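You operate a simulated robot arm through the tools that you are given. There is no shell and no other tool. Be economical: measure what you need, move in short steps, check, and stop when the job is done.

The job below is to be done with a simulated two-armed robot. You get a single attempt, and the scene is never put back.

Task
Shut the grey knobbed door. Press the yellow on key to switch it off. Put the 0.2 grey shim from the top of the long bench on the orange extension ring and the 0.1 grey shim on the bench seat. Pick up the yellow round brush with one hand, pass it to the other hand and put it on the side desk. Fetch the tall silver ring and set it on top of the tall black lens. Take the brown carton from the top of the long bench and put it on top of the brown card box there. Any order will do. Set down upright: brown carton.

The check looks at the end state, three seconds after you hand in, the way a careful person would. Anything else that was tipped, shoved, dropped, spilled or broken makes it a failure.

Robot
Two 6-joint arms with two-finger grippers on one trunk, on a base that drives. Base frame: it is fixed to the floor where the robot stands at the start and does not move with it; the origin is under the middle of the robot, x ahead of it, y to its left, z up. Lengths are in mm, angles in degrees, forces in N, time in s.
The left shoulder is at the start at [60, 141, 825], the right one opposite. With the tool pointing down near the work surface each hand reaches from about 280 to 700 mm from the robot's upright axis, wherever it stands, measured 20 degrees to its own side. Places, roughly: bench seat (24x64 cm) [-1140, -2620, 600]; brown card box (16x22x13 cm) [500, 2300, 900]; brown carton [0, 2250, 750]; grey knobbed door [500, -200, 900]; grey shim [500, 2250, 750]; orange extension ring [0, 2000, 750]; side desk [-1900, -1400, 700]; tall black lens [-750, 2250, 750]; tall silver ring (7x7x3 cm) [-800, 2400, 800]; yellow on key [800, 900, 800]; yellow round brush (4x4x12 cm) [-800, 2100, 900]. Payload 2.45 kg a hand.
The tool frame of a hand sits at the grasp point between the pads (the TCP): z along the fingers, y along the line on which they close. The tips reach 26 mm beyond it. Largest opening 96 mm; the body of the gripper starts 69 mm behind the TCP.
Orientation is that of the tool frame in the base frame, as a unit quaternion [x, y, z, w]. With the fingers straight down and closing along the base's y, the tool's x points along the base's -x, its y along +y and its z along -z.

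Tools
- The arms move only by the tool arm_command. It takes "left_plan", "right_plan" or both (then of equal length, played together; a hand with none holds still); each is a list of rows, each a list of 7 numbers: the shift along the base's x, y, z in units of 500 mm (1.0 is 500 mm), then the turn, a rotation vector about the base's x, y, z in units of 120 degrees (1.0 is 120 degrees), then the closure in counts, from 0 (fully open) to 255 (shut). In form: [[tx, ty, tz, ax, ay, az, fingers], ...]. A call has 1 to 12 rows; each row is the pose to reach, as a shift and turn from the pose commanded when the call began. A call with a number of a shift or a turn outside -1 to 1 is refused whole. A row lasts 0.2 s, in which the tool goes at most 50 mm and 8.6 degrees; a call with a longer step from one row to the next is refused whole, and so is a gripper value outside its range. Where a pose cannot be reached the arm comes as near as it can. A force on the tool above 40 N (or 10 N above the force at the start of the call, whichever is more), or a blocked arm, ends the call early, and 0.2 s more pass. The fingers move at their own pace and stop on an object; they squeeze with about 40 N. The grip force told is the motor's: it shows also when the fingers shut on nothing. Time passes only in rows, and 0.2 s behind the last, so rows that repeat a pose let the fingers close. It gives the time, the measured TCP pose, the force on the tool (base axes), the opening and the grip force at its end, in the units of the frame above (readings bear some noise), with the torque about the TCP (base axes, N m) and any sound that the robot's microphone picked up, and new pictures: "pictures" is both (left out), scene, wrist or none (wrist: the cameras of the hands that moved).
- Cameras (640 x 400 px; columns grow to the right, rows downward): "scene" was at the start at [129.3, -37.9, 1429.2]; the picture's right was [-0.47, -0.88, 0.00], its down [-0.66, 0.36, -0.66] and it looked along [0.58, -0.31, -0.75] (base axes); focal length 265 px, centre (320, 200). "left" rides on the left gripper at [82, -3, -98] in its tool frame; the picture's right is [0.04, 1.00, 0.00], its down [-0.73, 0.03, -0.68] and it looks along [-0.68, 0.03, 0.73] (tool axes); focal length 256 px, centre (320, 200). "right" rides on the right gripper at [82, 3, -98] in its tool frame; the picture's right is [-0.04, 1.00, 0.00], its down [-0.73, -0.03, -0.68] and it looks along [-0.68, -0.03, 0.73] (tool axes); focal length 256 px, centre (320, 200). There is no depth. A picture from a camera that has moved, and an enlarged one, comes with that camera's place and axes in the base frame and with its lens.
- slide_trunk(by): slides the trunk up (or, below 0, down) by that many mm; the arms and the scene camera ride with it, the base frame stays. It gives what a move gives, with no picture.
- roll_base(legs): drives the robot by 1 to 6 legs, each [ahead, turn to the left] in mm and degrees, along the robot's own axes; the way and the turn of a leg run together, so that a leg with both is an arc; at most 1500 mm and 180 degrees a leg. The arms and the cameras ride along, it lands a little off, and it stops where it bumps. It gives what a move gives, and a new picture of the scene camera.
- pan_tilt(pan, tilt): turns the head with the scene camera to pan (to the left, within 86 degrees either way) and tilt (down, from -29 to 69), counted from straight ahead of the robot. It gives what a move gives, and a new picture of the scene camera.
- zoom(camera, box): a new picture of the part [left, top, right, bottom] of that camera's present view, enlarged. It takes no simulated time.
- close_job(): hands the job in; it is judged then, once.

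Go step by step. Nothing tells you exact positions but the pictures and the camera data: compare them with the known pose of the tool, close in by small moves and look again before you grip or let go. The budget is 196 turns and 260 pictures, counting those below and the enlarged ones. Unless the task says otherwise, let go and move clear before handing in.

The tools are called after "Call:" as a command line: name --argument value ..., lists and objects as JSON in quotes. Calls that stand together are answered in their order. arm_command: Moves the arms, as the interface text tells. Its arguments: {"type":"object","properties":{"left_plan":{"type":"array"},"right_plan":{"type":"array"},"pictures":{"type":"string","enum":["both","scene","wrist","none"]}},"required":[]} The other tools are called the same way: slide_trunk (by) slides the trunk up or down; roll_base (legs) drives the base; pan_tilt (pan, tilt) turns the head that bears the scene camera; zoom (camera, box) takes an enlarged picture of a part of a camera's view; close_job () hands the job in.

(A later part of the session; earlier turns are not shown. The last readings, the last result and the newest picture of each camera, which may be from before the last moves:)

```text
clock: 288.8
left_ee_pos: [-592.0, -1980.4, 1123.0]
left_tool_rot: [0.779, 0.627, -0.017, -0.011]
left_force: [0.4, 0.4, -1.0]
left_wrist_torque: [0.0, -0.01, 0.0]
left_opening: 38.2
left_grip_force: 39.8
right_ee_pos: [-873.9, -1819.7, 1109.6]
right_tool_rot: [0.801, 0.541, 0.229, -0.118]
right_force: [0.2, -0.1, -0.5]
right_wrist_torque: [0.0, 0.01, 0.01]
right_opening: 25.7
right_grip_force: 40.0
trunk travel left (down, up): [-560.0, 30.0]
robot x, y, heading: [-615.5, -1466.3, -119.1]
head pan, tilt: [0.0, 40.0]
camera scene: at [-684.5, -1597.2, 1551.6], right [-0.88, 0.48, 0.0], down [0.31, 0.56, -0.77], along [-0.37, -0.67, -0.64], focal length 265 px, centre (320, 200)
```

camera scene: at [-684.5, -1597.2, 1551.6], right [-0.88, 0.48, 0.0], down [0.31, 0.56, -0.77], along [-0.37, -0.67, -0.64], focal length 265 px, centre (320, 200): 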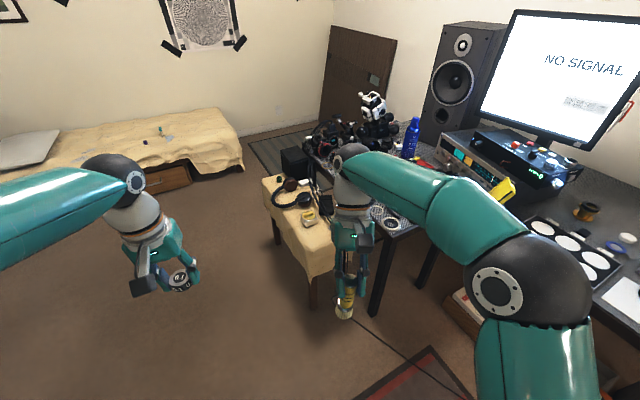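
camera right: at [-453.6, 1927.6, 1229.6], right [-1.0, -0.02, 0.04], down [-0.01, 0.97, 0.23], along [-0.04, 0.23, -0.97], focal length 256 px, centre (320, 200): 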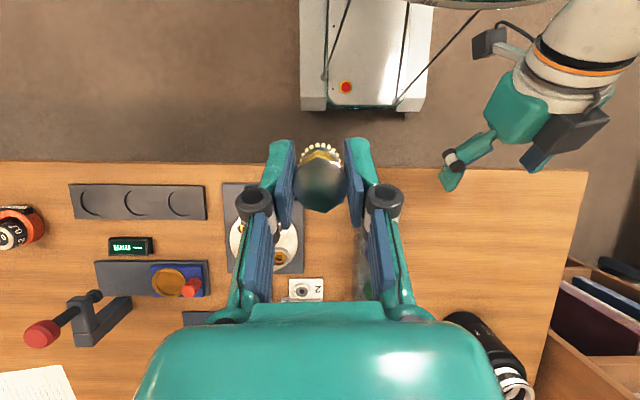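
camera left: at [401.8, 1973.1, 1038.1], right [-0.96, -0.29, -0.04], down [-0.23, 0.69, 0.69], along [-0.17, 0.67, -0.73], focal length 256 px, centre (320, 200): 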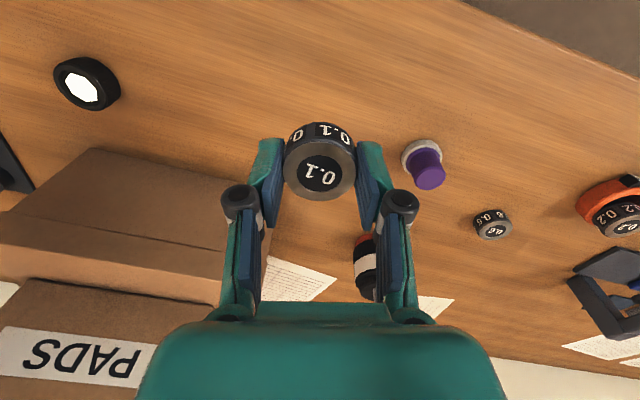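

The bench seat's near half is clear. Approaching it.

Call:
roll_base --legs '[[0, -9], [400, 9]]'

Call:
slide_trunk --by -230

Call:
pan_tilt --pan 5 --tilt 45

```text
clock: 292.1
left_ee_pos: [-815.3, -2320.6, 1123.4]
left_tool_rot: [0.779, 0.627, -0.017, -0.011]
left_force: [0.4, -0.2, -0.7]
left_wrist_torque: [0.0, 0.04, -0.01]
left_opening: 38.2
left_grip_force: 40.1
right_ee_pos: [-1097.0, -2157.0, 1108.8]
right_tool_rot: [0.801, 0.54, 0.229, -0.118]
right_force: [-0.7, -0.5, -0.4]
right_wrist_torque: [0.05, 0.06, 0.0]
right_opening: 25.9
right_grip_force: 39.6
trunk travel left (down, up): [-560.0, 30.0]
robot x, y, heading: [-839.5, -1808.1, -119.2]
head pan, tilt: [0.0, 40.0]
camera scene: at [-912.0, -1932.8, 1551.6], right [-0.88, 0.48, 0.0], down [0.31, 0.56, -0.77], along [-0.37, -0.67, -0.64], focal length 265 px, centre (320, 200)
```

scene: 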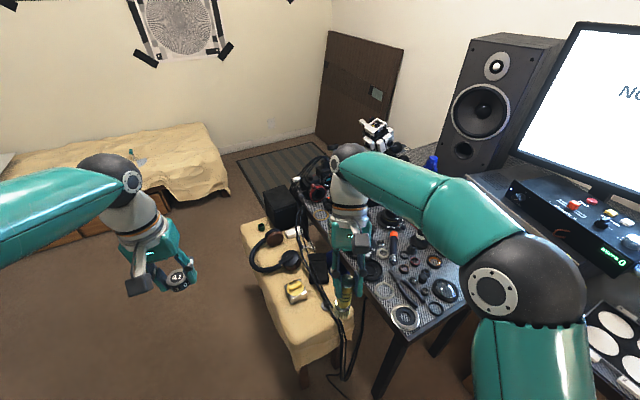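

```text
clock: 294.5
left_ee_pos: [-816.2, -2318.5, 892.9]
left_tool_rot: [0.779, 0.626, -0.018, -0.013]
left_force: [0.6, 0.6, -0.1]
left_wrist_torque: [-0.01, -0.02, -0.01]
left_opening: 38.4
left_grip_force: 39.9
right_ee_pos: [-1098.1, -2155.4, 878.9]
right_tool_rot: [0.802, 0.539, 0.229, -0.118]
right_force: [0.2, 0.5, 0.5]
right_wrist_torque: [0.01, -0.01, -0.02]
right_opening: 26.0
right_grip_force: 39.4
trunk travel left (down, up): [-330.0, 260.0]
robot x, y, heading: [-840.4, -1806.6, -118.9]
head pan, tilt: [0.0, 40.0]
```

```text
clock: 295.2
left_ee_pos: [-815.0, -2318.1, 894.0]
left_tool_rot: [0.779, 0.627, -0.017, -0.012]
left_force: [-0.1, -0.2, -0.7]
left_wrist_torque: [0.01, 0.0, -0.02]
left_opening: 38.1
left_grip_force: 40.0
right_ee_pos: [-1098.0, -2156.8, 880.3]
right_tool_rot: [0.802, 0.539, 0.229, -0.117]
right_force: [-0.4, 0.0, -0.9]
right_wrist_torque: [-0.01, -0.03, 0.02]
right_opening: 25.8
right_grip_force: 40.3
trunk travel left (down, up): [-330.0, 260.0]
robot x, y, heading: [-839.7, -1810.7, -119.0]
head pan, tilt: [5.0, 45.0]
camera scene: at [-904.7, -1931.8, 1314.4], right [-0.91, 0.41, 0.0], down [0.29, 0.65, -0.71], along [-0.29, -0.65, -0.71], focal length 265 px, centre (320, 200)
```

scene: 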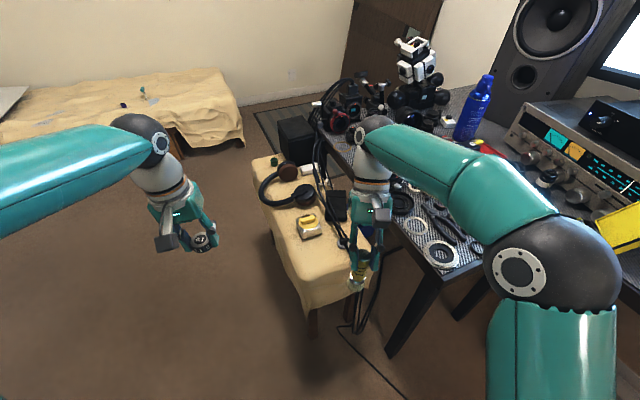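

Moving the right hand (brush) up and back, and the left hand over the clear near part of the seat at about [-1060,-2345].

Call:
arm_command --right_plan '[[0.01, 0.02, 0.06, 0, 0, 0, 255], [0.03, 0.05, 0.14, 0, 0, 0, 255], [0.05, 0.08, 0.2, 0, 0, 0, 255], [0.07, 0.12, 0.26, 0, 0, 0, 255], [0.08, 0.14, 0.3, 0, 0, 0, 255], [0.08, 0.14, 0.3, 0, 0, 0, 255], [0.08, 0.14, 0.3, 0, 0, 0, 255], [0.08, 0.14, 0.3, 0, 0, 0, 255]]' --left_plan '[[0, 0, 0, 0, 0, 0, 255], [-0.06, -0.01, 0, 0, 0, 0, 255], [-0.14, -0.02, 0, 0, 0, 0, 255], [-0.22, -0.03, 0, 0, 0, 0, 255], [-0.3, -0.04, 0, 0, 0, 0, 255], [-0.38, -0.05, 0, 0, 0, 0, 255], [-0.46, -0.054, -0.02, 0, 0, 0, 255], [-0.49, -0.054, -0.1, 0, 0, 0, 255]]' --pictures "both"

```text
clock: 297.0
left_ee_pos: [-1061.7, -2347.8, 841.5]
left_tool_rot: [0.779, 0.627, -0.016, -0.01]
left_force: [-0.1, -0.7, -0.7]
left_wrist_torque: [0.01, -0.01, 0.0]
left_opening: 38.4
left_grip_force: 39.7
right_ee_pos: [-1050.8, -2076.2, 1002.9]
right_tool_rot: [0.802, 0.54, 0.229, -0.116]
right_force: [-0.6, 1.1, -0.4]
right_wrist_torque: [0.0, -0.01, 0.02]
right_opening: 25.8
right_grip_force: 39.8
right hand out of reach, approached as far as the arm can: row 4, 5, 6, 7, 8
trunk travel left (down, up): [-330.0, 260.0]
robot x, y, heading: [-841.4, -1807.1, -119.1]
head pan, tilt: [5.0, 45.0]
camera scene: at [-905.1, -1932.3, 1314.3], right [-0.91, 0.41, 0.0], down [0.29, 0.65, -0.71], along [-0.29, -0.65, -0.71], focal length 265 px, centre (320, 200)
camera right: at [-1045.9, -2054.6, 1129.5], right [0.91, -0.42, 0.04], down [-0.42, -0.88, 0.23], along [-0.06, -0.22, -0.97], focal length 256 px, centre (320, 200)
camera left: at [-1043.3, -2267.0, 940.1], right [0.98, -0.18, -0.04], down [-0.1, -0.72, 0.69], along [-0.15, -0.67, -0.73], focal length 256 px, centre (320, 200)
```

scene: 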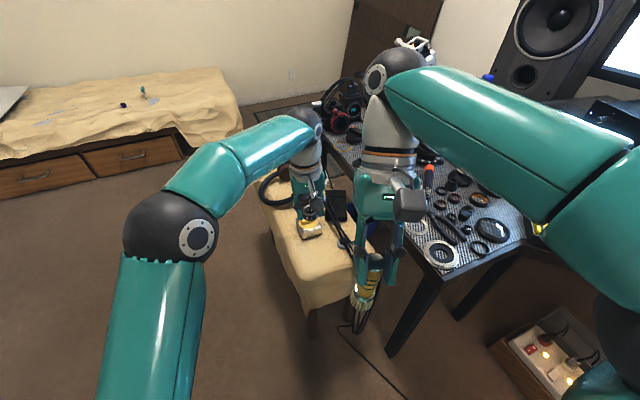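
right: 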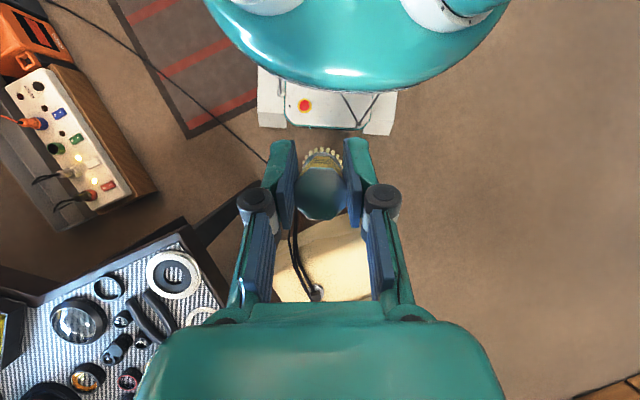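
left: 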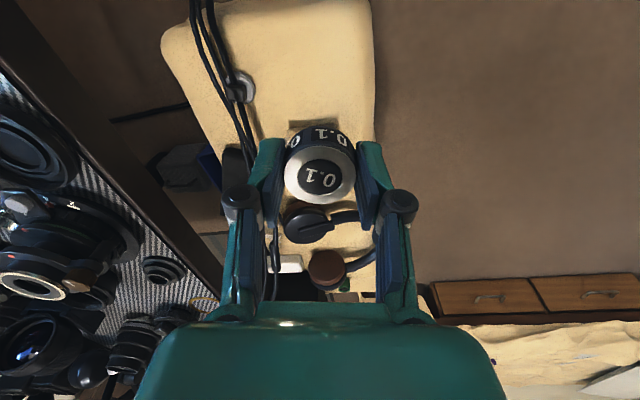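

Clear cloth beneath. Lowering toward the seat.

Call:
arm_command --left_plan '[[-0.02, 0, -0.06, 0, 0, 0, 255], [-0.03, 0, -0.14, 0, 0, 0, 255], [-0.03, 0, -0.22, 0, 0, 0, 255], [-0.03, 0, -0.3, 0, 0, 0, 255], [-0.03, 0, -0.36, 0, 0, 0, 255], [-0.03, 0, -0.38, 0, 0, 0, 255]]' --pictures "both"

```text
clock: 298.4
left_ee_pos: [-1076.1, -2345.3, 654.0]
left_tool_rot: [0.779, 0.626, -0.017, -0.011]
left_force: [0.0, 0.5, -0.3]
left_wrist_torque: [-0.02, 0.04, -0.03]
left_opening: 38.3
left_grip_force: 39.9
right_ee_pos: [-1049.7, -2077.4, 1005.1]
right_tool_rot: [0.802, 0.539, 0.229, -0.116]
right_force: [0.4, -0.9, -1.3]
right_wrist_torque: [-0.02, -0.01, 0.0]
right_opening: 25.4
right_grip_force: 39.8
trunk travel left (down, up): [-330.0, 260.0]
robot x, y, heading: [-840.6, -1801.9, -119.0]
head pan, tilt: [5.0, 45.0]
camera scene: at [-904.8, -1932.0, 1314.3], right [-0.91, 0.41, 0.0], down [0.29, 0.65, -0.71], along [-0.29, -0.65, -0.71], focal length 265 px, centre (320, 200)
camera left: at [-1057.8, -2264.6, 751.0], right [0.98, -0.18, -0.04], down [-0.1, -0.72, 0.69], along [-0.15, -0.67, -0.73], focal length 256 px, centre (320, 200)
```

scene: 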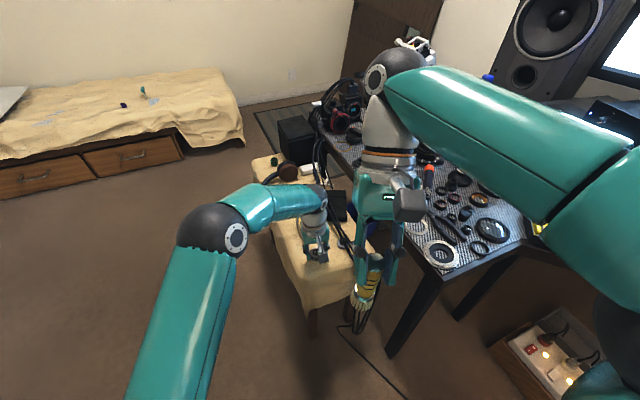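
left: 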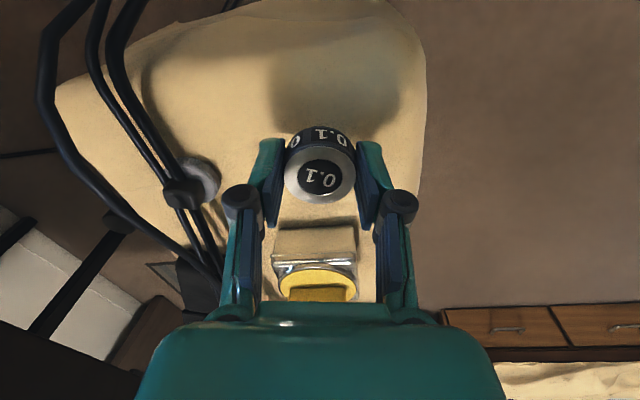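

Call:
arm_command --left_plan '[[0, 0, -0.01, 0, 0, 0, 255], [0, 0, -0.02, 0, 0, 0, 255], [0, 0, -0.03, 0, 0, 0, 255], [0, 0, -0.04, 0, 0, 0, 255], [0, 0, -0.05, 0, 0, 0, 255], [0, 0, -0.06, 0, 0, 0, 255]]' --pictures "wrist"

```text
clock: 299.8
left_ee_pos: [-1075.9, -2345.3, 628.4]
left_tool_rot: [0.779, 0.627, -0.019, -0.01]
left_force: [0.9, 6.2, 24.3]
left_wrist_torque: [0.1, -0.42, 0.06]
left_opening: 38.3
left_grip_force: 40.2
right_ee_pos: [-1048.9, -2073.9, 1006.0]
right_tool_rot: [0.802, 0.54, 0.228, -0.115]
right_force: [-0.8, -0.5, 0.0]
right_wrist_torque: [0.02, -0.03, -0.01]
right_opening: 25.7
right_grip_force: 40.2
trunk travel left (down, up): [-330.0, 260.0]
robot x, y, heading: [-840.9, -1807.3, -118.9]
head pan, tilt: [5.0, 45.0]
camera left: at [-1057.2, -2264.0, 725.4], right [0.98, -0.18, -0.04], down [-0.1, -0.72, 0.69], along [-0.15, -0.67, -0.72], focal length 256 px, centre (320, 200)
```

left: 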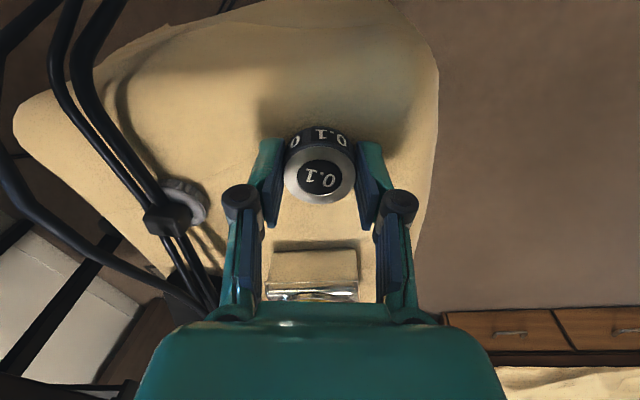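

Contact. Releasing the shim and lifting.

Call:
arm_command --left_plan '[[0, 0, 0.006, 0, 0, 0, 255], [0, 0, 0.006, 0, 0, 0, 120], [0, 0, 0.006, 0, 0, 0, 80], [0, 0, 0.006, 0, 0, 0, 80], [0, 0, 0.03, 0, 0, 0, 80], [0, 0, 0.1, 0, 0, 0, 80], [0, 0, 0.19, 0, 0, 0, 80], [0, 0, 0.28, 0, 0, 0, 80], [0.06, 0, 0.34, 0, 0, 0, 0]]' --pictures "wrist"

```text
clock: 301.8
left_ee_pos: [-1044.7, -2344.9, 793.2]
left_tool_rot: [0.779, 0.627, -0.017, -0.011]
left_force: [0.1, -0.6, 0.1]
left_wrist_torque: [-0.01, 0.02, 0.01]
left_opening: 95.9
left_grip_force: 0.0
right_ee_pos: [-1049.8, -2075.9, 1004.6]
right_tool_rot: [0.802, 0.539, 0.229, -0.116]
right_force: [-1.8, 0.6, -0.4]
right_wrist_torque: [0.01, 0.01, -0.02]
right_opening: 25.8
right_grip_force: 40.3
trunk travel left (down, up): [-330.0, 260.0]
robot x, y, heading: [-843.4, -1810.8, -119.0]
head pan, tilt: [5.0, 45.0]
camera left: at [-1026.2, -2263.6, 892.0], right [0.98, -0.18, -0.04], down [-0.1, -0.72, 0.69], along [-0.15, -0.67, -0.73], focal length 256 px, centre (320, 200)
```

left: 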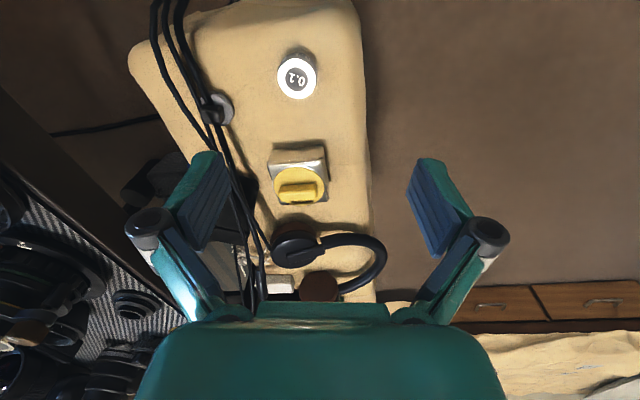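

Shim 0.1 is on the bench seat. Retracting the left hand, raising the trunk, and backing away.

Call:
arm_command --left_plan '[[0.08, 0.02, 0.04, 0, 0, 0, 0], [0.16, 0.04, 0.06, 0, 0, 0, 0], [0.24, 0.06, 0.08, 0, 0, 0, 0], [0.32, 0.1, 0.1, 0, 0, 0, 0], [0.4, 0.14, 0.12, 0, 0, 0, 0]]' --pictures "none"

Call:
slide_trunk --by 150

Call:
roll_base --legs '[[-600, 0]]'

Call:
roll_base --legs '[[0, -45]]'

```text
clock: 303.0
left_ee_pos: [-842.1, -2274.9, 854.8]
left_tool_rot: [0.779, 0.627, -0.017, -0.011]
left_force: [-0.5, 0.3, -0.6]
left_wrist_torque: [-0.03, 0.0, -0.01]
left_opening: 96.0
left_grip_force: 0.1
right_ee_pos: [-1048.3, -2075.6, 1004.6]
right_tool_rot: [0.802, 0.54, 0.228, -0.116]
right_force: [0.9, 0.3, 0.2]
right_wrist_torque: [0.0, 0.01, -0.03]
right_opening: 25.7
right_grip_force: 40.3
trunk travel left (down, up): [-330.0, 260.0]
robot x, y, heading: [-842.7, -1806.6, -119.2]
head pan, tilt: [5.0, 45.0]
```

```text
clock: 304.7
left_ee_pos: [-844.0, -2274.9, 1003.0]
left_tool_rot: [0.779, 0.627, -0.017, -0.011]
left_force: [0.5, -0.2, 0.8]
left_wrist_torque: [0.0, 0.02, 0.01]
left_opening: 96.2
left_grip_force: 0.1
right_ee_pos: [-1050.6, -2076.2, 1154.1]
right_tool_rot: [0.802, 0.54, 0.228, -0.117]
right_force: [-0.2, 0.3, 0.3]
right_wrist_torque: [0.05, 0.0, 0.01]
right_opening: 26.0
right_grip_force: 40.0
trunk travel left (down, up): [-480.0, 110.0]
robot x, y, heading: [-840.6, -1804.3, -118.7]
head pan, tilt: [5.0, 45.0]
```

```text
clock: 308.1
left_ee_pos: [-553.4, -1749.1, 1004.9]
left_tool_rot: [0.781, 0.624, -0.018, -0.011]
left_force: [0.2, -0.7, -0.1]
left_wrist_torque: [-0.02, 0.01, 0.02]
left_opening: 96.0
left_grip_force: 0.1
right_ee_pos: [-758.4, -1548.7, 1153.4]
right_tool_rot: [0.803, 0.538, 0.228, -0.116]
right_force: [-0.4, -0.1, -0.5]
right_wrist_torque: [0.0, 0.0, 0.01]
right_opening: 25.9
right_grip_force: 40.0
trunk travel left (down, up): [-480.0, 110.0]
robot x, y, heading: [-550.1, -1277.9, -119.3]
head pan, tilt: [5.0, 45.0]
camera scene: at [-612.8, -1404.8, 1464.5], right [-0.91, 0.41, 0.0], down [0.29, 0.64, -0.71], along [-0.29, -0.64, -0.71], focal length 265 px, centre (320, 200)
```

scene: 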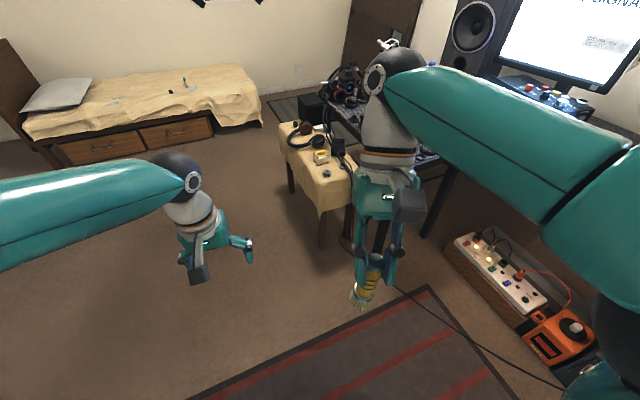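

```text
clock: 310.9
left_ee_pos: [-888.4, -1610.1, 1005.2]
left_tool_rot: [0.96, 0.279, -0.011, -0.017]
left_force: [0.3, -0.2, 1.0]
left_wrist_torque: [0.01, -0.01, 0.01]
left_opening: 96.1
left_grip_force: 0.1
right_ee_pos: [-892.2, -1324.3, 1153.6]
right_tool_rot: [0.948, 0.19, 0.254, -0.019]
right_force: [-0.1, -0.4, 0.2]
right_wrist_torque: [0.02, -0.02, -0.01]
right_opening: 25.8
right_grip_force: 39.8
trunk travel left (down, up): [-480.0, 110.0]
robot x, y, heading: [-544.9, -1311.7, -163.9]
head pan, tilt: [5.0, 45.0]
camera scene: at [-680.4, -1354.4, 1464.3], right [-0.36, 0.93, 0.0], down [0.66, 0.25, -0.71], along [-0.66, -0.25, -0.71], focal length 265 px, centre (320, 200)
```

scene: 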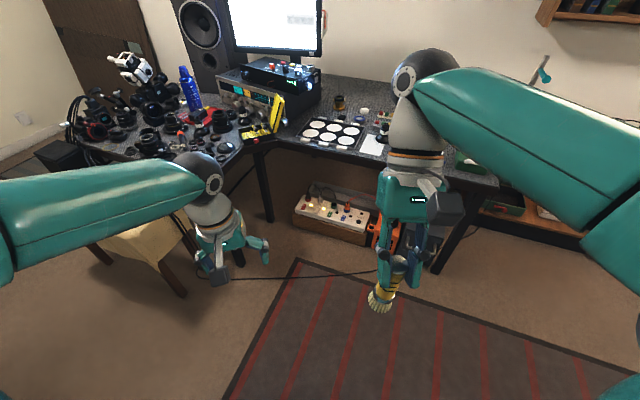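

Call:
roll_base --legs '[[0, -36], [0, -36]]'

Call:
roll_base --legs '[[980, 0]]'

Call:
roll_base --legs '[[0, 30], [0, 25]]'

```text
clock: 315.1
left_ee_pos: [-937.3, -1075.1, 1004.7]
left_tool_rot: [0.94, -0.34, 0.0, -0.02]
left_force: [-0.3, 0.2, 0.1]
left_wrist_torque: [0.02, -0.02, 0.0]
left_opening: 95.9
left_grip_force: 0.0
right_ee_pos: [-665.2, -984.0, 1151.4]
right_tool_rot: [0.878, -0.406, 0.213, 0.135]
right_force: [-0.3, 0.2, 0.3]
right_wrist_torque: [0.04, 0.01, -0.04]
right_opening: 25.6
right_grip_force: 39.9
trunk travel left (down, up): [-480.0, 110.0]
robot x, y, heading: [-584.8, -1332.8, 124.1]
head pan, tilt: [5.0, 45.0]
camera scene: at [-669.6, -1218.7, 1464.3], right [0.78, 0.63, 0.0], down [0.45, -0.55, -0.71], along [-0.44, 0.55, -0.71], focal length 265 px, centre (320, 200)
```

scene: 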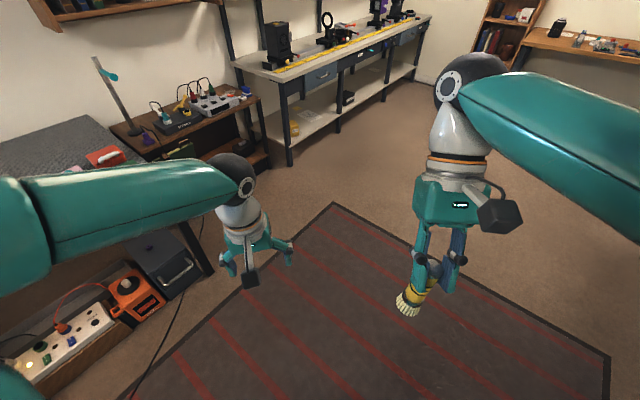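

```text
clock: 320.2
left_ee_pos: [-1489.3, -277.6, 1004.7]
left_tool_rot: [0.942, -0.334, 0.001, -0.021]
left_force: [0.7, 0.3, 0.2]
left_wrist_torque: [-0.03, -0.04, 0.03]
left_opening: 96.0
left_grip_force: 0.1
right_ee_pos: [-1217.0, -182.6, 1151.0]
right_tool_rot: [0.88, -0.401, 0.215, 0.133]
right_force: [0.8, 0.8, -0.1]
right_wrist_torque: [0.0, -0.04, 0.0]
right_opening: 25.7
right_grip_force: 39.7
trunk travel left (down, up): [-480.0, 110.0]
robot x, y, heading: [-1131.4, -529.5, 124.6]
head pan, tilt: [5.0, 45.0]
camera scene: at [-1218.2, -418.0, 1464.3], right [0.77, 0.64, 0.0], down [0.45, -0.55, -0.71], along [-0.45, 0.54, -0.71], focal length 265 px, centre (320, 200)
```

scene: 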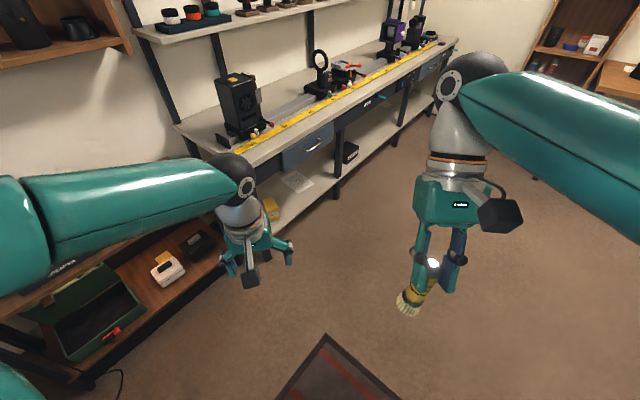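

```text
clock: 323.7
left_ee_pos: [-1546.6, -677.8, 1006.0]
left_tool_rot: [0.99, 0.138, -0.007, -0.018]
left_force: [-0.7, -0.2, -0.1]
left_wrist_torque: [0.0, -0.02, -0.02]
left_opening: 96.0
left_grip_force: 0.1
right_ee_pos: [-1468.4, -402.4, 1150.9]
right_tool_rot: [0.966, 0.052, 0.252, 0.02]
right_force: [0.4, 0.5, -0.1]
right_wrist_torque: [-0.01, -0.04, 0.01]
right_opening: 25.6
right_grip_force: 39.9
trunk travel left (down, up): [-480.0, 110.0]
robot x, y, heading: [-1129.4, -493.3, 178.9]
head pan, tilt: [5.0, 45.0]
camera scene: at [-1275.8, -498.1, 1464.2], right [-0.07, 1.0, 0.0], down [0.71, 0.05, -0.71], along [-0.7, -0.05, -0.71], focal length 265 px, centre (320, 200)
```

scene: 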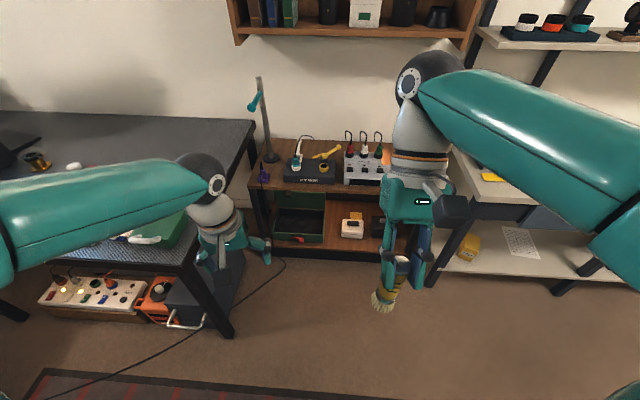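

Moving along the gap and turning to face the desk's clear end.

Call:
roll_base --legs '[[680, 0]]'

Call:
roll_base --legs '[[0, 40], [0, 40]]'

Call:
pan_tilt --pan -15 --tilt 45

```text
clock: 327.4
left_ee_pos: [-2215.9, -663.3, 1006.4]
left_tool_rot: [0.991, 0.136, -0.008, -0.018]
left_force: [0.5, -0.4, 0.3]
left_wrist_torque: [-0.01, -0.07, 0.0]
left_opening: 96.0
left_grip_force: 0.0
right_ee_pos: [-2136.4, -388.6, 1151.9]
right_tool_rot: [0.966, 0.049, 0.252, 0.021]
right_force: [-0.2, 0.6, -0.9]
right_wrist_torque: [0.01, 0.01, 0.01]
right_opening: 25.7
right_grip_force: 39.4
trunk travel left (down, up): [-480.0, 110.0]
robot x, y, heading: [-1799.0, -485.8, 178.6]
head pan, tilt: [5.0, 45.0]
camera scene: at [-1944.0, -484.8, 1464.3], right [-0.07, 1.0, 0.0], down [0.71, 0.05, -0.71], along [-0.7, -0.05, -0.71], focal length 265 px, centre (320, 200)
```

scene: 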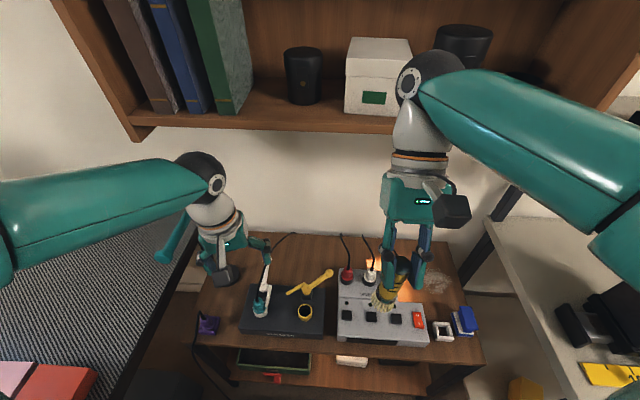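

```text
clock: 330.1
left_ee_pos: [-1984.0, -879.1, 1007.3]
left_tool_rot: [0.882, 0.47, -0.014, -0.014]
left_force: [0.3, -0.3, 0.7]
left_wrist_torque: [0.03, -0.01, -0.03]
left_opening: 95.9
left_grip_force: 0.1
right_ee_pos: [-2101.5, -616.6, 1152.8]
right_tool_rot: [0.89, 0.381, 0.242, -0.069]
right_force: [0.0, -0.1, -0.5]
right_wrist_torque: [0.03, -0.01, -0.01]
right_opening: 25.7
right_grip_force: 40.0
trunk travel left (down, up): [-480.0, 110.0]
robot x, y, heading: [-1793.2, -460.3, -141.9]
head pan, tilt: [5.0, 45.0]
stopped in leg 2: the robot was blocked; the commanded pose is now the measured one
camera scene: at [-1898.3, -557.2, 1464.4], right [-0.68, 0.73, 0.0], down [0.52, 0.48, -0.71], along [-0.52, -0.48, -0.71], focal length 265 px, centre (320, 200)
```

scene: 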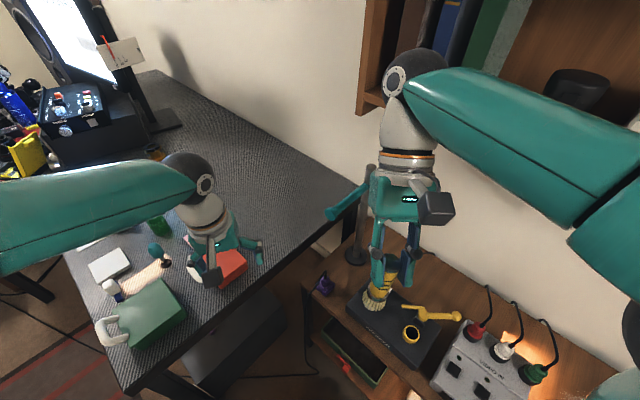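

```text
clock: 331.0
left_ee_pos: [-1984.3, -877.3, 1007.5]
left_tool_rot: [0.883, 0.469, -0.015, -0.014]
left_force: [0.5, 0.9, 0.2]
left_wrist_torque: [0.01, -0.01, -0.01]
left_opening: 95.9
left_grip_force: 0.0
right_ee_pos: [-2102.5, -615.6, 1153.5]
right_tool_rot: [0.89, 0.38, 0.244, -0.067]
right_force: [-0.7, -0.5, -1.0]
right_wrist_torque: [0.05, 0.01, -0.01]
right_opening: 25.4
right_grip_force: 39.6
trunk travel left (down, up): [-480.0, 110.0]
robot x, y, heading: [-1790.2, -463.2, -142.0]
head pan, tilt: [-15.0, 45.0]
camera scene: at [-1914.3, -533.0, 1464.4], right [-0.39, 0.92, 0.0], down [0.65, 0.28, -0.71], along [-0.65, -0.28, -0.71], focal length 265 px, centre (320, 200)
```

scene: 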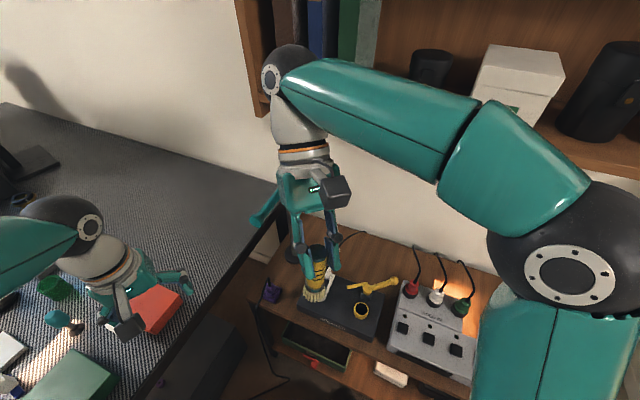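

Turning a bit more toward the desk and moving slightly closer.

Call:
roll_base --legs '[[0, 27]]'

Call:
roll_base --legs '[[110, 0]]'

Call:
pan_tilt --pan 0 --tilt 45

```text
clock: 332.9
left_ee_pos: [-1781.6, -922.9, 1006.9]
left_tool_rot: [0.752, 0.659, -0.017, -0.011]
left_force: [-0.2, -0.2, 0.1]
left_wrist_torque: [0.0, 0.0, 0.02]
left_opening: 96.1
left_grip_force: 0.0
right_ee_pos: [-2003.0, -740.5, 1153.0]
right_tool_rot: [0.779, 0.574, 0.221, -0.122]
right_force: [-0.4, -1.0, -0.7]
right_wrist_torque: [-0.02, -0.02, 0.04]
right_opening: 25.6
right_grip_force: 40.3
trunk travel left (down, up): [-480.0, 110.0]
robot x, y, heading: [-1804.9, -460.5, -115.4]
head pan, tilt: [-15.0, 45.0]
camera scene: at [-1884.6, -577.1, 1464.3], right [-0.76, 0.65, 0.0], down [0.46, 0.54, -0.71], along [-0.46, -0.54, -0.71], focal length 265 px, centre (320, 200)
```

scene: 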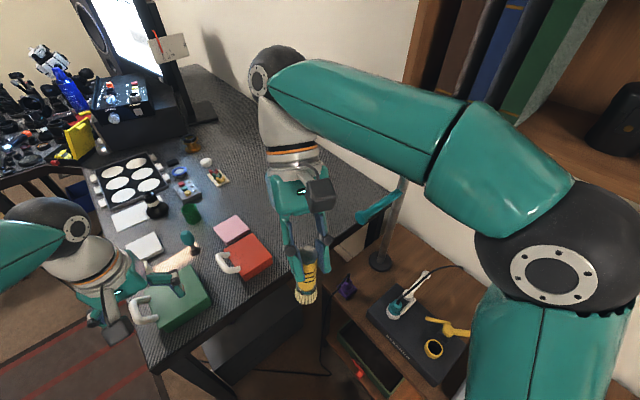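

```text
clock: 333.9
left_ee_pos: [-1799.8, -958.1, 1008.8]
left_tool_rot: [0.755, 0.655, -0.016, -0.011]
left_force: [0.4, 0.9, -0.2]
left_wrist_torque: [-0.05, 0.01, 0.0]
left_opening: 96.1
left_grip_force: 0.1
right_ee_pos: [-2019.1, -774.2, 1153.9]
right_tool_rot: [0.782, 0.569, 0.221, -0.121]
right_force: [0.1, 0.7, -1.0]
right_wrist_torque: [-0.04, 0.09, 0.03]
right_opening: 26.0
right_grip_force: 40.5
trunk travel left (down, up): [-480.0, 110.0]
robot x, y, heading: [-1818.3, -497.2, -116.0]
head pan, tilt: [-15.0, 45.0]
stopped in leg 1: the robot was blocked; the commanded pose is now the measured one
camera scene: at [-1898.1, -610.9, 1464.6], right [-0.76, 0.65, 0.0], down [0.46, 0.53, -0.71], along [-0.46, -0.54, -0.71], focal length 265 px, centre (320, 200)
```

scene: 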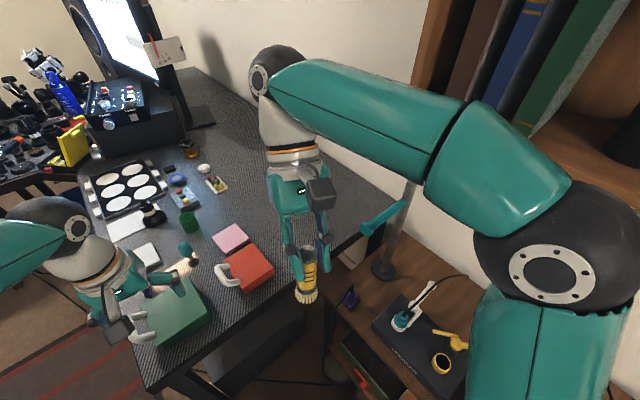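

```text
clock: 334.6
left_ee_pos: [-1801.1, -959.6, 1007.0]
left_tool_rot: [0.755, 0.655, -0.015, -0.01]
left_force: [-0.6, 0.3, 1.2]
left_wrist_torque: [0.03, 0.0, 0.01]
left_opening: 96.0
left_grip_force: 0.0
right_ee_pos: [-2020.7, -775.7, 1153.0]
right_tool_rot: [0.782, 0.57, 0.222, -0.122]
right_force: [-0.2, -0.3, -1.1]
right_wrist_torque: [-0.01, -0.02, 0.02]
right_opening: 25.6
right_grip_force: 40.0
trunk travel left (down, up): [-480.0, 110.0]
robot x, y, heading: [-1820.4, -496.5, -115.8]
head pan, tilt: [0.0, 45.0]
camera scene: at [-1881.7, -624.4, 1464.3], right [-0.9, 0.44, 0.0], down [0.31, 0.64, -0.71], along [-0.31, -0.64, -0.71], focal length 265 px, centre (320, 200)
```

scene: 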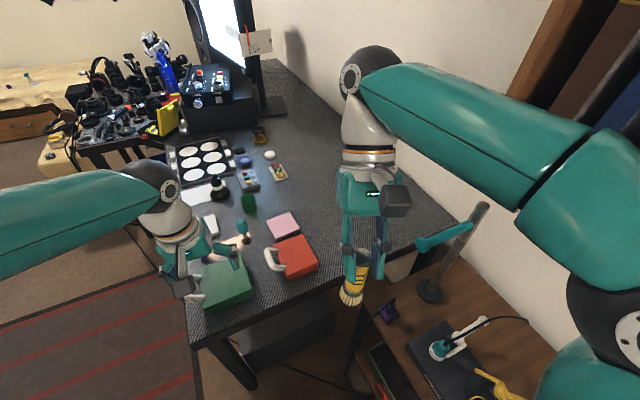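

The clear spot right of the red box, about [-2135,-1030], is my target. Raising the trunk for reach, then lowering the hand before extending.

Call:
slide_trunk --by 108

Call:
arm_command --right_plan '[[0, 0, -0.08, 0, 0, 0, 255], [0, 0, -0.17, 0, 0, 0, 255], [0, 0, -0.26, 0, 0, 0, 255], [0, 0, -0.35, 0, 0, 0, 255], [0, 0, -0.44, 0, 0, 0, 255], [0, 0, -0.53, 0, 0, 0, 255], [0, 0, -0.62, 0, 0, 0, 255]]' --pictures "both"

```text
clock: 336.0
left_ee_pos: [-1800.9, -959.1, 1114.7]
left_tool_rot: [0.755, 0.655, -0.015, -0.011]
left_force: [0.4, -0.1, -0.3]
left_wrist_torque: [-0.02, -0.01, 0.02]
left_opening: 96.0
left_grip_force: 0.1
right_ee_pos: [-2020.2, -776.8, 1261.2]
right_tool_rot: [0.782, 0.569, 0.222, -0.123]
right_force: [0.6, 1.0, -0.5]
right_wrist_torque: [0.04, 0.0, 0.03]
right_opening: 25.7
right_grip_force: 40.4
trunk travel left (down, up): [-588.0, 2.0]
robot x, y, heading: [-1823.6, -499.5, -115.9]
head pan, tilt: [0.0, 45.0]
```

```text
clock: 337.6
left_ee_pos: [-1800.6, -959.3, 1115.5]
left_tool_rot: [0.755, 0.655, -0.015, -0.012]
left_force: [-0.7, 0.1, 1.0]
left_wrist_torque: [-0.01, 0.01, 0.03]
left_opening: 95.9
left_grip_force: 0.0
right_ee_pos: [-2019.9, -778.0, 950.2]
right_tool_rot: [0.782, 0.569, 0.222, -0.122]
right_force: [0.3, -0.2, 0.3]
right_wrist_torque: [0.01, 0.05, 0.02]
right_opening: 25.7
right_grip_force: 40.3
trunk travel left (down, up): [-588.0, 2.0]
robot x, y, heading: [-1822.0, -496.7, -115.8]
head pan, tilt: [0.0, 45.0]
camera scene: at [-1882.1, -625.4, 1572.3], right [-0.9, 0.44, 0.0], down [0.31, 0.64, -0.71], along [-0.31, -0.64, -0.71], focal length 265 px, centre (320, 200)
camera right: at [-2018.9, -754.3, 1075.3], right [0.93, -0.36, 0.04], down [-0.36, -0.91, 0.23], along [-0.04, -0.23, -0.97], focal length 256 px, centre (320, 200)
```

scene: 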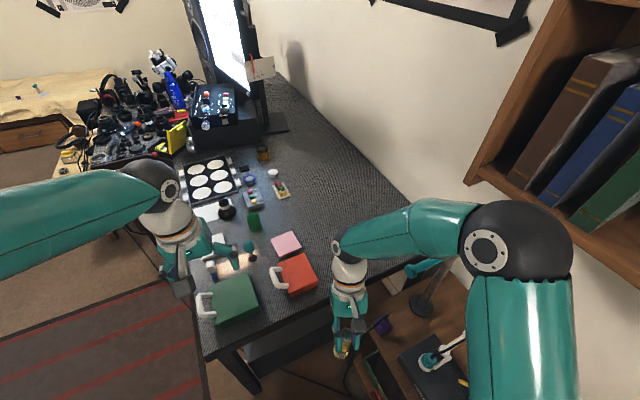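
right: 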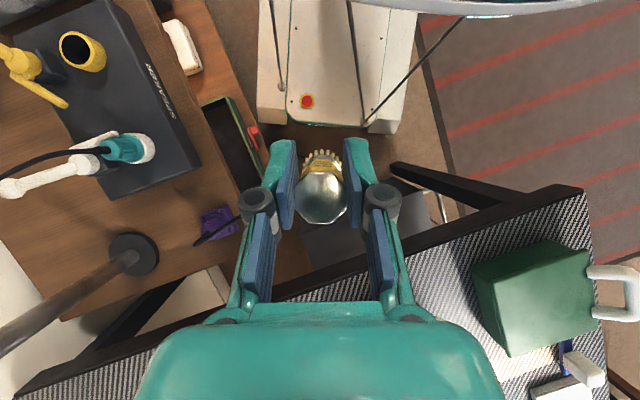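

Call:
arm_command --right_plan '[[-0.033, -0.072, 0, 0, 0, 0, 255], [-0.066, -0.144, 0, 0, 0, 0, 255], [-0.099, -0.216, 0, 0, 0, 0, 255], [-0.132, -0.288, 0, 0, 0, 0, 255], [-0.165, -0.36, 0, 0, 0, 0, 255], [-0.198, -0.432, 0, 0, 0, 0, 255], [-0.23, -0.504, 0, 0, 0, 0, 255], [-0.23, -0.504, 0, 0, 0, 0, 255]]' --pictures "both"

```text
clock: 339.4
left_ee_pos: [-1801.3, -959.4, 1115.8]
left_tool_rot: [0.755, 0.656, -0.016, -0.011]
left_force: [0.1, 0.1, -0.1]
left_wrist_torque: [-0.01, -0.01, 0.03]
left_opening: 96.0
left_grip_force: 0.0
right_ee_pos: [-2117.5, -974.9, 950.6]
right_tool_rot: [0.782, 0.569, 0.223, -0.122]
right_force: [-0.5, -0.2, -0.8]
right_wrist_torque: [-0.01, 0.03, 0.01]
right_opening: 25.5
right_grip_force: 40.3
right hand out of reach, approached as far as the arm can: row 6, 7, 8
trunk travel left (down, up): [-588.0, 2.0]
robot x, y, heading: [-1821.0, -495.6, -115.8]
head pan, tilt: [0.0, 45.0]
camera scene: at [-1882.0, -625.0, 1572.3], right [-0.9, 0.44, 0.0], down [0.31, 0.64, -0.71], along [-0.31, -0.64, -0.71], focal length 265 px, centre (320, 200)
camera right: at [-2114.7, -951.8, 1075.9], right [0.93, -0.36, 0.04], down [-0.36, -0.91, 0.23], along [-0.04, -0.23, -0.97], focal length 256 px, centre (320, 200)
```

scene: 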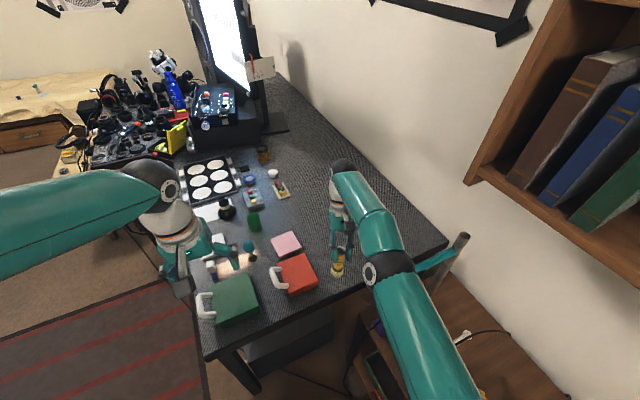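
right: 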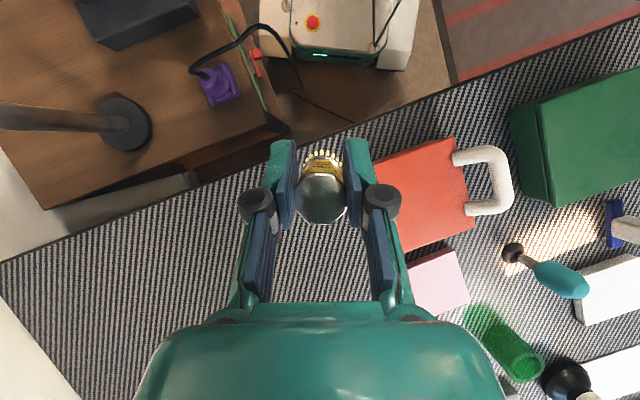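

Only ~20 mm inside the edge at the reach limit. Yawing the hand −60° about the vertical brush axis gains reach; moving further in.

Call:
arm_command --right_plan '[[0, 0, 0, 0, 0, -0.0625, 255], [0, 0, 0, 0, 0, -0.125, 255], [0, 0, 0, 0, 0, -0.1875, 255], [0, 0, 0, 0, 0, -0.25, 255], [-0.01, -0.03, -0.01, 0, 0, -0.3125, 255], [-0.02, -0.06, -0.02, 0, 0, -0.375, 255], [-0.03, -0.09, -0.03, 0, 0, -0.4375, 255], [-0.04, -0.12, -0.04, 0, 0, -0.5, 255], [-0.04, -0.12, -0.06, 0, 0, -0.5, 255]]' --pictures "both"

```text
clock: 341.4
left_ee_pos: [-1800.7, -959.3, 1115.8]
left_tool_rot: [0.755, 0.655, -0.016, -0.011]
left_force: [-0.2, 0.1, 0.2]
left_wrist_torque: [-0.02, 0.01, -0.02]
left_opening: 96.0
left_grip_force: 0.1
right_ee_pos: [-2136.3, -1036.0, 919.3]
right_tool_rot: [0.962, 0.101, 0.253, 0.005]
right_force: [0.3, -0.3, -1.0]
right_wrist_torque: [-0.01, 0.03, 0.01]
right_opening: 25.6
right_grip_force: 39.8
trunk travel left (down, up): [-588.0, 2.0]
robot x, y, heading: [-1818.9, -497.9, -115.8]
head pan, tilt: [0.0, 45.0]
camera scene: at [-1881.8, -624.6, 1572.4], right [-0.9, 0.44, 0.0], down [0.31, 0.64, -0.71], along [-0.31, -0.64, -0.71], focal length 265 px, centre (320, 200)
camera right: at [-2114.8, -1028.2, 1046.2], right [0.16, -0.99, 0.04], down [-0.96, -0.14, 0.23], along [-0.22, -0.08, -0.97], focal length 256 px, centre (320, 200)
```

scene: 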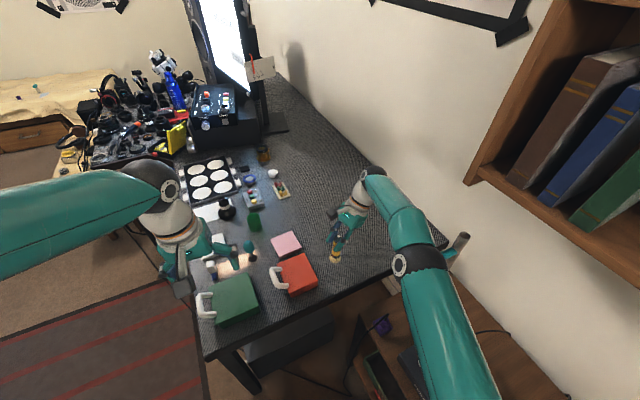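
right: 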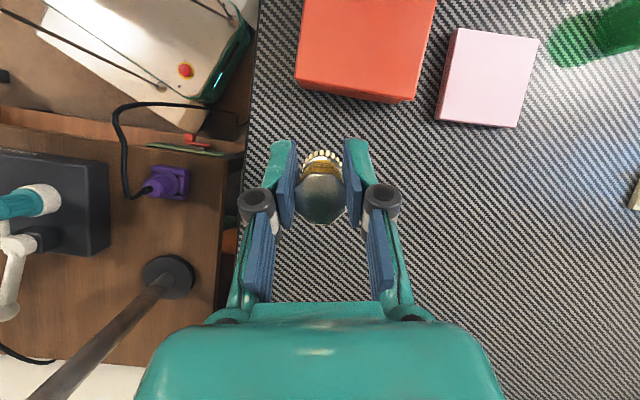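

Good position with clear surroundings. Lowering the brush onto the desk.

Call:
arm_command --right_plan '[[0, 0, -0.03, 0, 0, 0, 255], [0, 0, -0.05, 0, 0, 0, 255], [0, 0, -0.06, 0, 0, 0, 255], [0, 0, -0.07, 0, 0, 0, 255], [0, 0, -0.08, 0, 0, 0, 255], [0, 0, -0.08, 0, 0, 0, 255]]' --pictures "none"

Call:
zoom --camera "scene" --box '[280, 160, 400, 290]'

```text
clock: 342.8
left_ee_pos: [-1801.6, -958.4, 1114.9]
left_tool_rot: [0.755, 0.655, -0.016, -0.011]
left_force: [0.1, 0.1, -0.6]
left_wrist_torque: [0.01, 0.02, 0.03]
left_opening: 96.2
left_grip_force: 0.0
right_ee_pos: [-2137.1, -1035.4, 881.4]
right_tool_rot: [0.962, 0.102, 0.254, 0.006]
right_force: [-0.6, -1.0, 0.0]
right_wrist_torque: [0.02, -0.01, 0.02]
right_opening: 25.3
right_grip_force: 39.6
trunk travel left (down, up): [-588.0, 2.0]
robot x, y, heading: [-1816.6, -500.0, -115.8]
head pan, tilt: [0.0, 45.0]
```

```text
3.08 times, centred on (340, 225) of scene
camera zoom: at [-1881.7, -624.6, 1572.3], right [-0.9, 0.44, 0.0], down [0.31, 0.64, -0.71], along [-0.31, -0.64, -0.71], focal length 816 px, centre (258, 123)
```

zoom: 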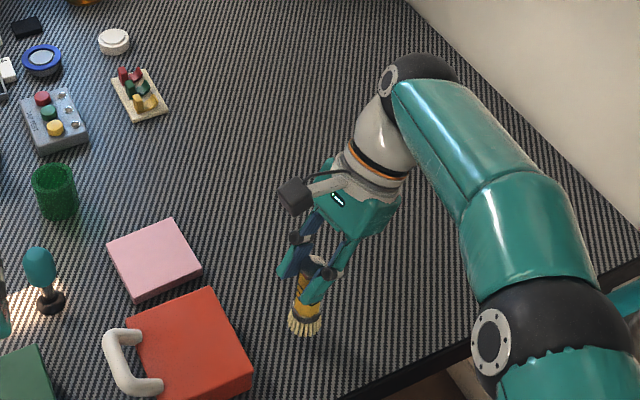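

Call:
arm_command --right_plan '[[0, 0, -0.01, 0, 0, 0, 255], [0, 0, -0.02, 0, 0, 0, 255], [0, 0, -0.028, 0, 0, 0, 255], [0, 0, -0.036, 0, 0, 0, 255], [0, 0, -0.044, 0, 0, 0, 255], [0, 0, -0.052, 0, 0, 0, 255], [0, 0, -0.06, 0, 0, 0, 255]]' --pictures "none"

Call:
zoom --camera "scene" --box '[280, 160, 400, 290]'

```text
clock: 344.4
left_ee_pos: [-1799.2, -956.3, 1117.3]
left_tool_rot: [0.755, 0.655, -0.016, -0.011]
left_force: [0.1, -0.5, 0.3]
left_wrist_torque: [-0.01, -0.01, -0.01]
left_opening: 96.3
left_grip_force: 0.1
right_ee_pos: [-2135.1, -1034.8, 855.8]
right_tool_rot: [0.962, 0.102, 0.252, 0.01]
right_force: [0.2, 2.8, 29.5]
right_wrist_torque: [0.53, 0.23, -0.02]
right_opening: 25.4
right_grip_force: 40.1
trunk travel left (down, up): [-588.0, 2.0]
robot x, y, heading: [-1820.2, -497.5, -116.1]
head pan, tilt: [0.0, 45.0]
```

```text
3.08 times, centred on (340, 225) of scene
camera zoom: at [-1879.7, -620.9, 1573.3], right [-0.9, 0.44, 0.0], down [0.31, 0.63, -0.71], along [-0.31, -0.64, -0.71], focal length 816 px, centre (258, 123)
```

zoom: 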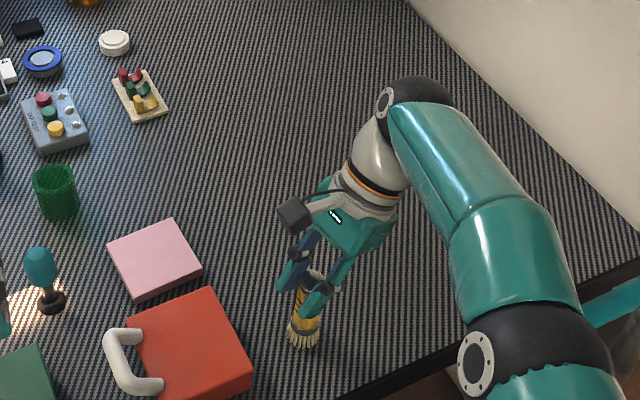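

Seated with contact. Easing off, opening, and retreating along the finger axis.

Call:
arm_command --right_plan '[[0, 0, 0.006, 0, 0, 0, 255], [0, 0, 0.008, 0, 0, 0, 170], [0, 0, 0.008, 0, 0, 0, 130], [0, 0, 0.008, 0, 0, 0, 80], [0, 0, 0.008, 0, 0, 0, 80], [-0.015, -0.001, 0.034, 0, 0, 0, 80], [-0.045, -0.004, 0.09, 0, 0, 0, 80], [-0.08, -0.006, 0.16, 0, 0, 0, 80], [-0.11, -0.008, 0.22, 0, 0, 0, 80]]' --pictures "both"

Call:
zoom --camera "scene" --box '[260, 180, 400, 300]'

```text
clock: 346.4
left_ee_pos: [-1799.9, -958.1, 1115.5]
left_tool_rot: [0.756, 0.655, -0.016, -0.012]
left_force: [0.5, 0.6, -0.7]
left_wrist_torque: [0.0, -0.01, 0.02]
left_opening: 96.0
left_grip_force: 0.0
right_ee_pos: [-2181.4, -1018.7, 957.4]
right_tool_rot: [0.962, 0.101, 0.253, 0.005]
right_force: [-0.4, 0.2, -0.1]
right_wrist_torque: [-0.01, -0.01, -0.01]
right_opening: 65.4
right_grip_force: 0.1
right hand out of reach, approached as far as the arm can: row 7, 8, 9
trunk travel left (down, up): [-588.0, 2.0]
robot x, y, heading: [-1817.7, -499.0, -116.1]
head pan, tilt: [0.0, 45.0]
camera scene: at [-1881.8, -624.4, 1572.3], right [-0.9, 0.44, 0.0], down [0.31, 0.64, -0.71], along [-0.31, -0.64, -0.71], focal length 265 px, centre (320, 200)
camera right: at [-2159.7, -1011.1, 1082.5], right [0.16, -0.99, 0.04], down [-0.96, -0.14, 0.23], along [-0.22, -0.08, -0.97], focal length 256 px, centre (320, 200)
```

scene: 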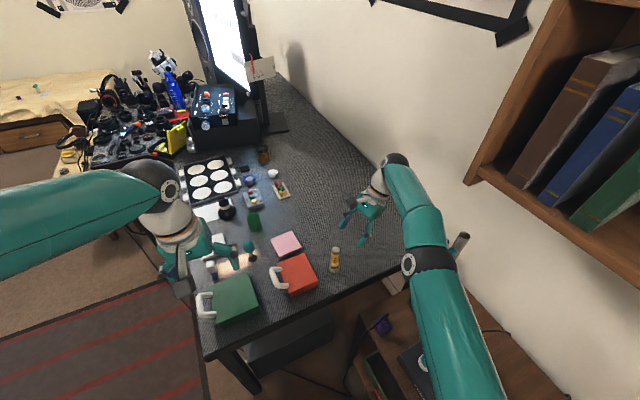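
right: 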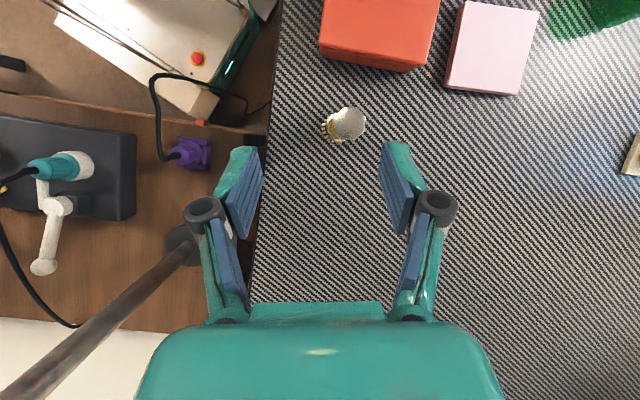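

```text
3.33 times, centred on (330, 240) of scene
camera zoom: at [-1881.8, -624.4, 1572.3], right [-0.9, 0.44, 0.0], down [0.31, 0.64, -0.71], along [-0.31, -0.64, -0.71], focal length 884 px, centre (287, 67)
```

zoom: 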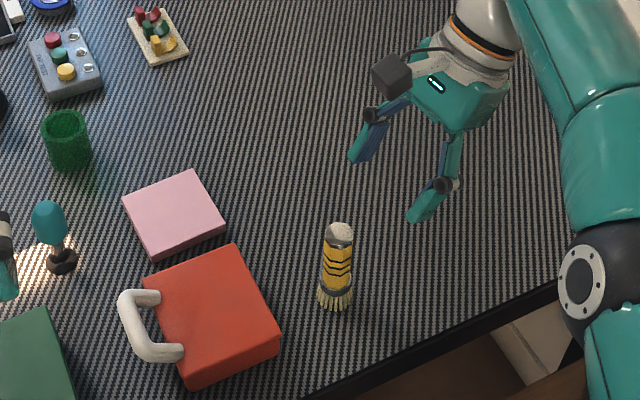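

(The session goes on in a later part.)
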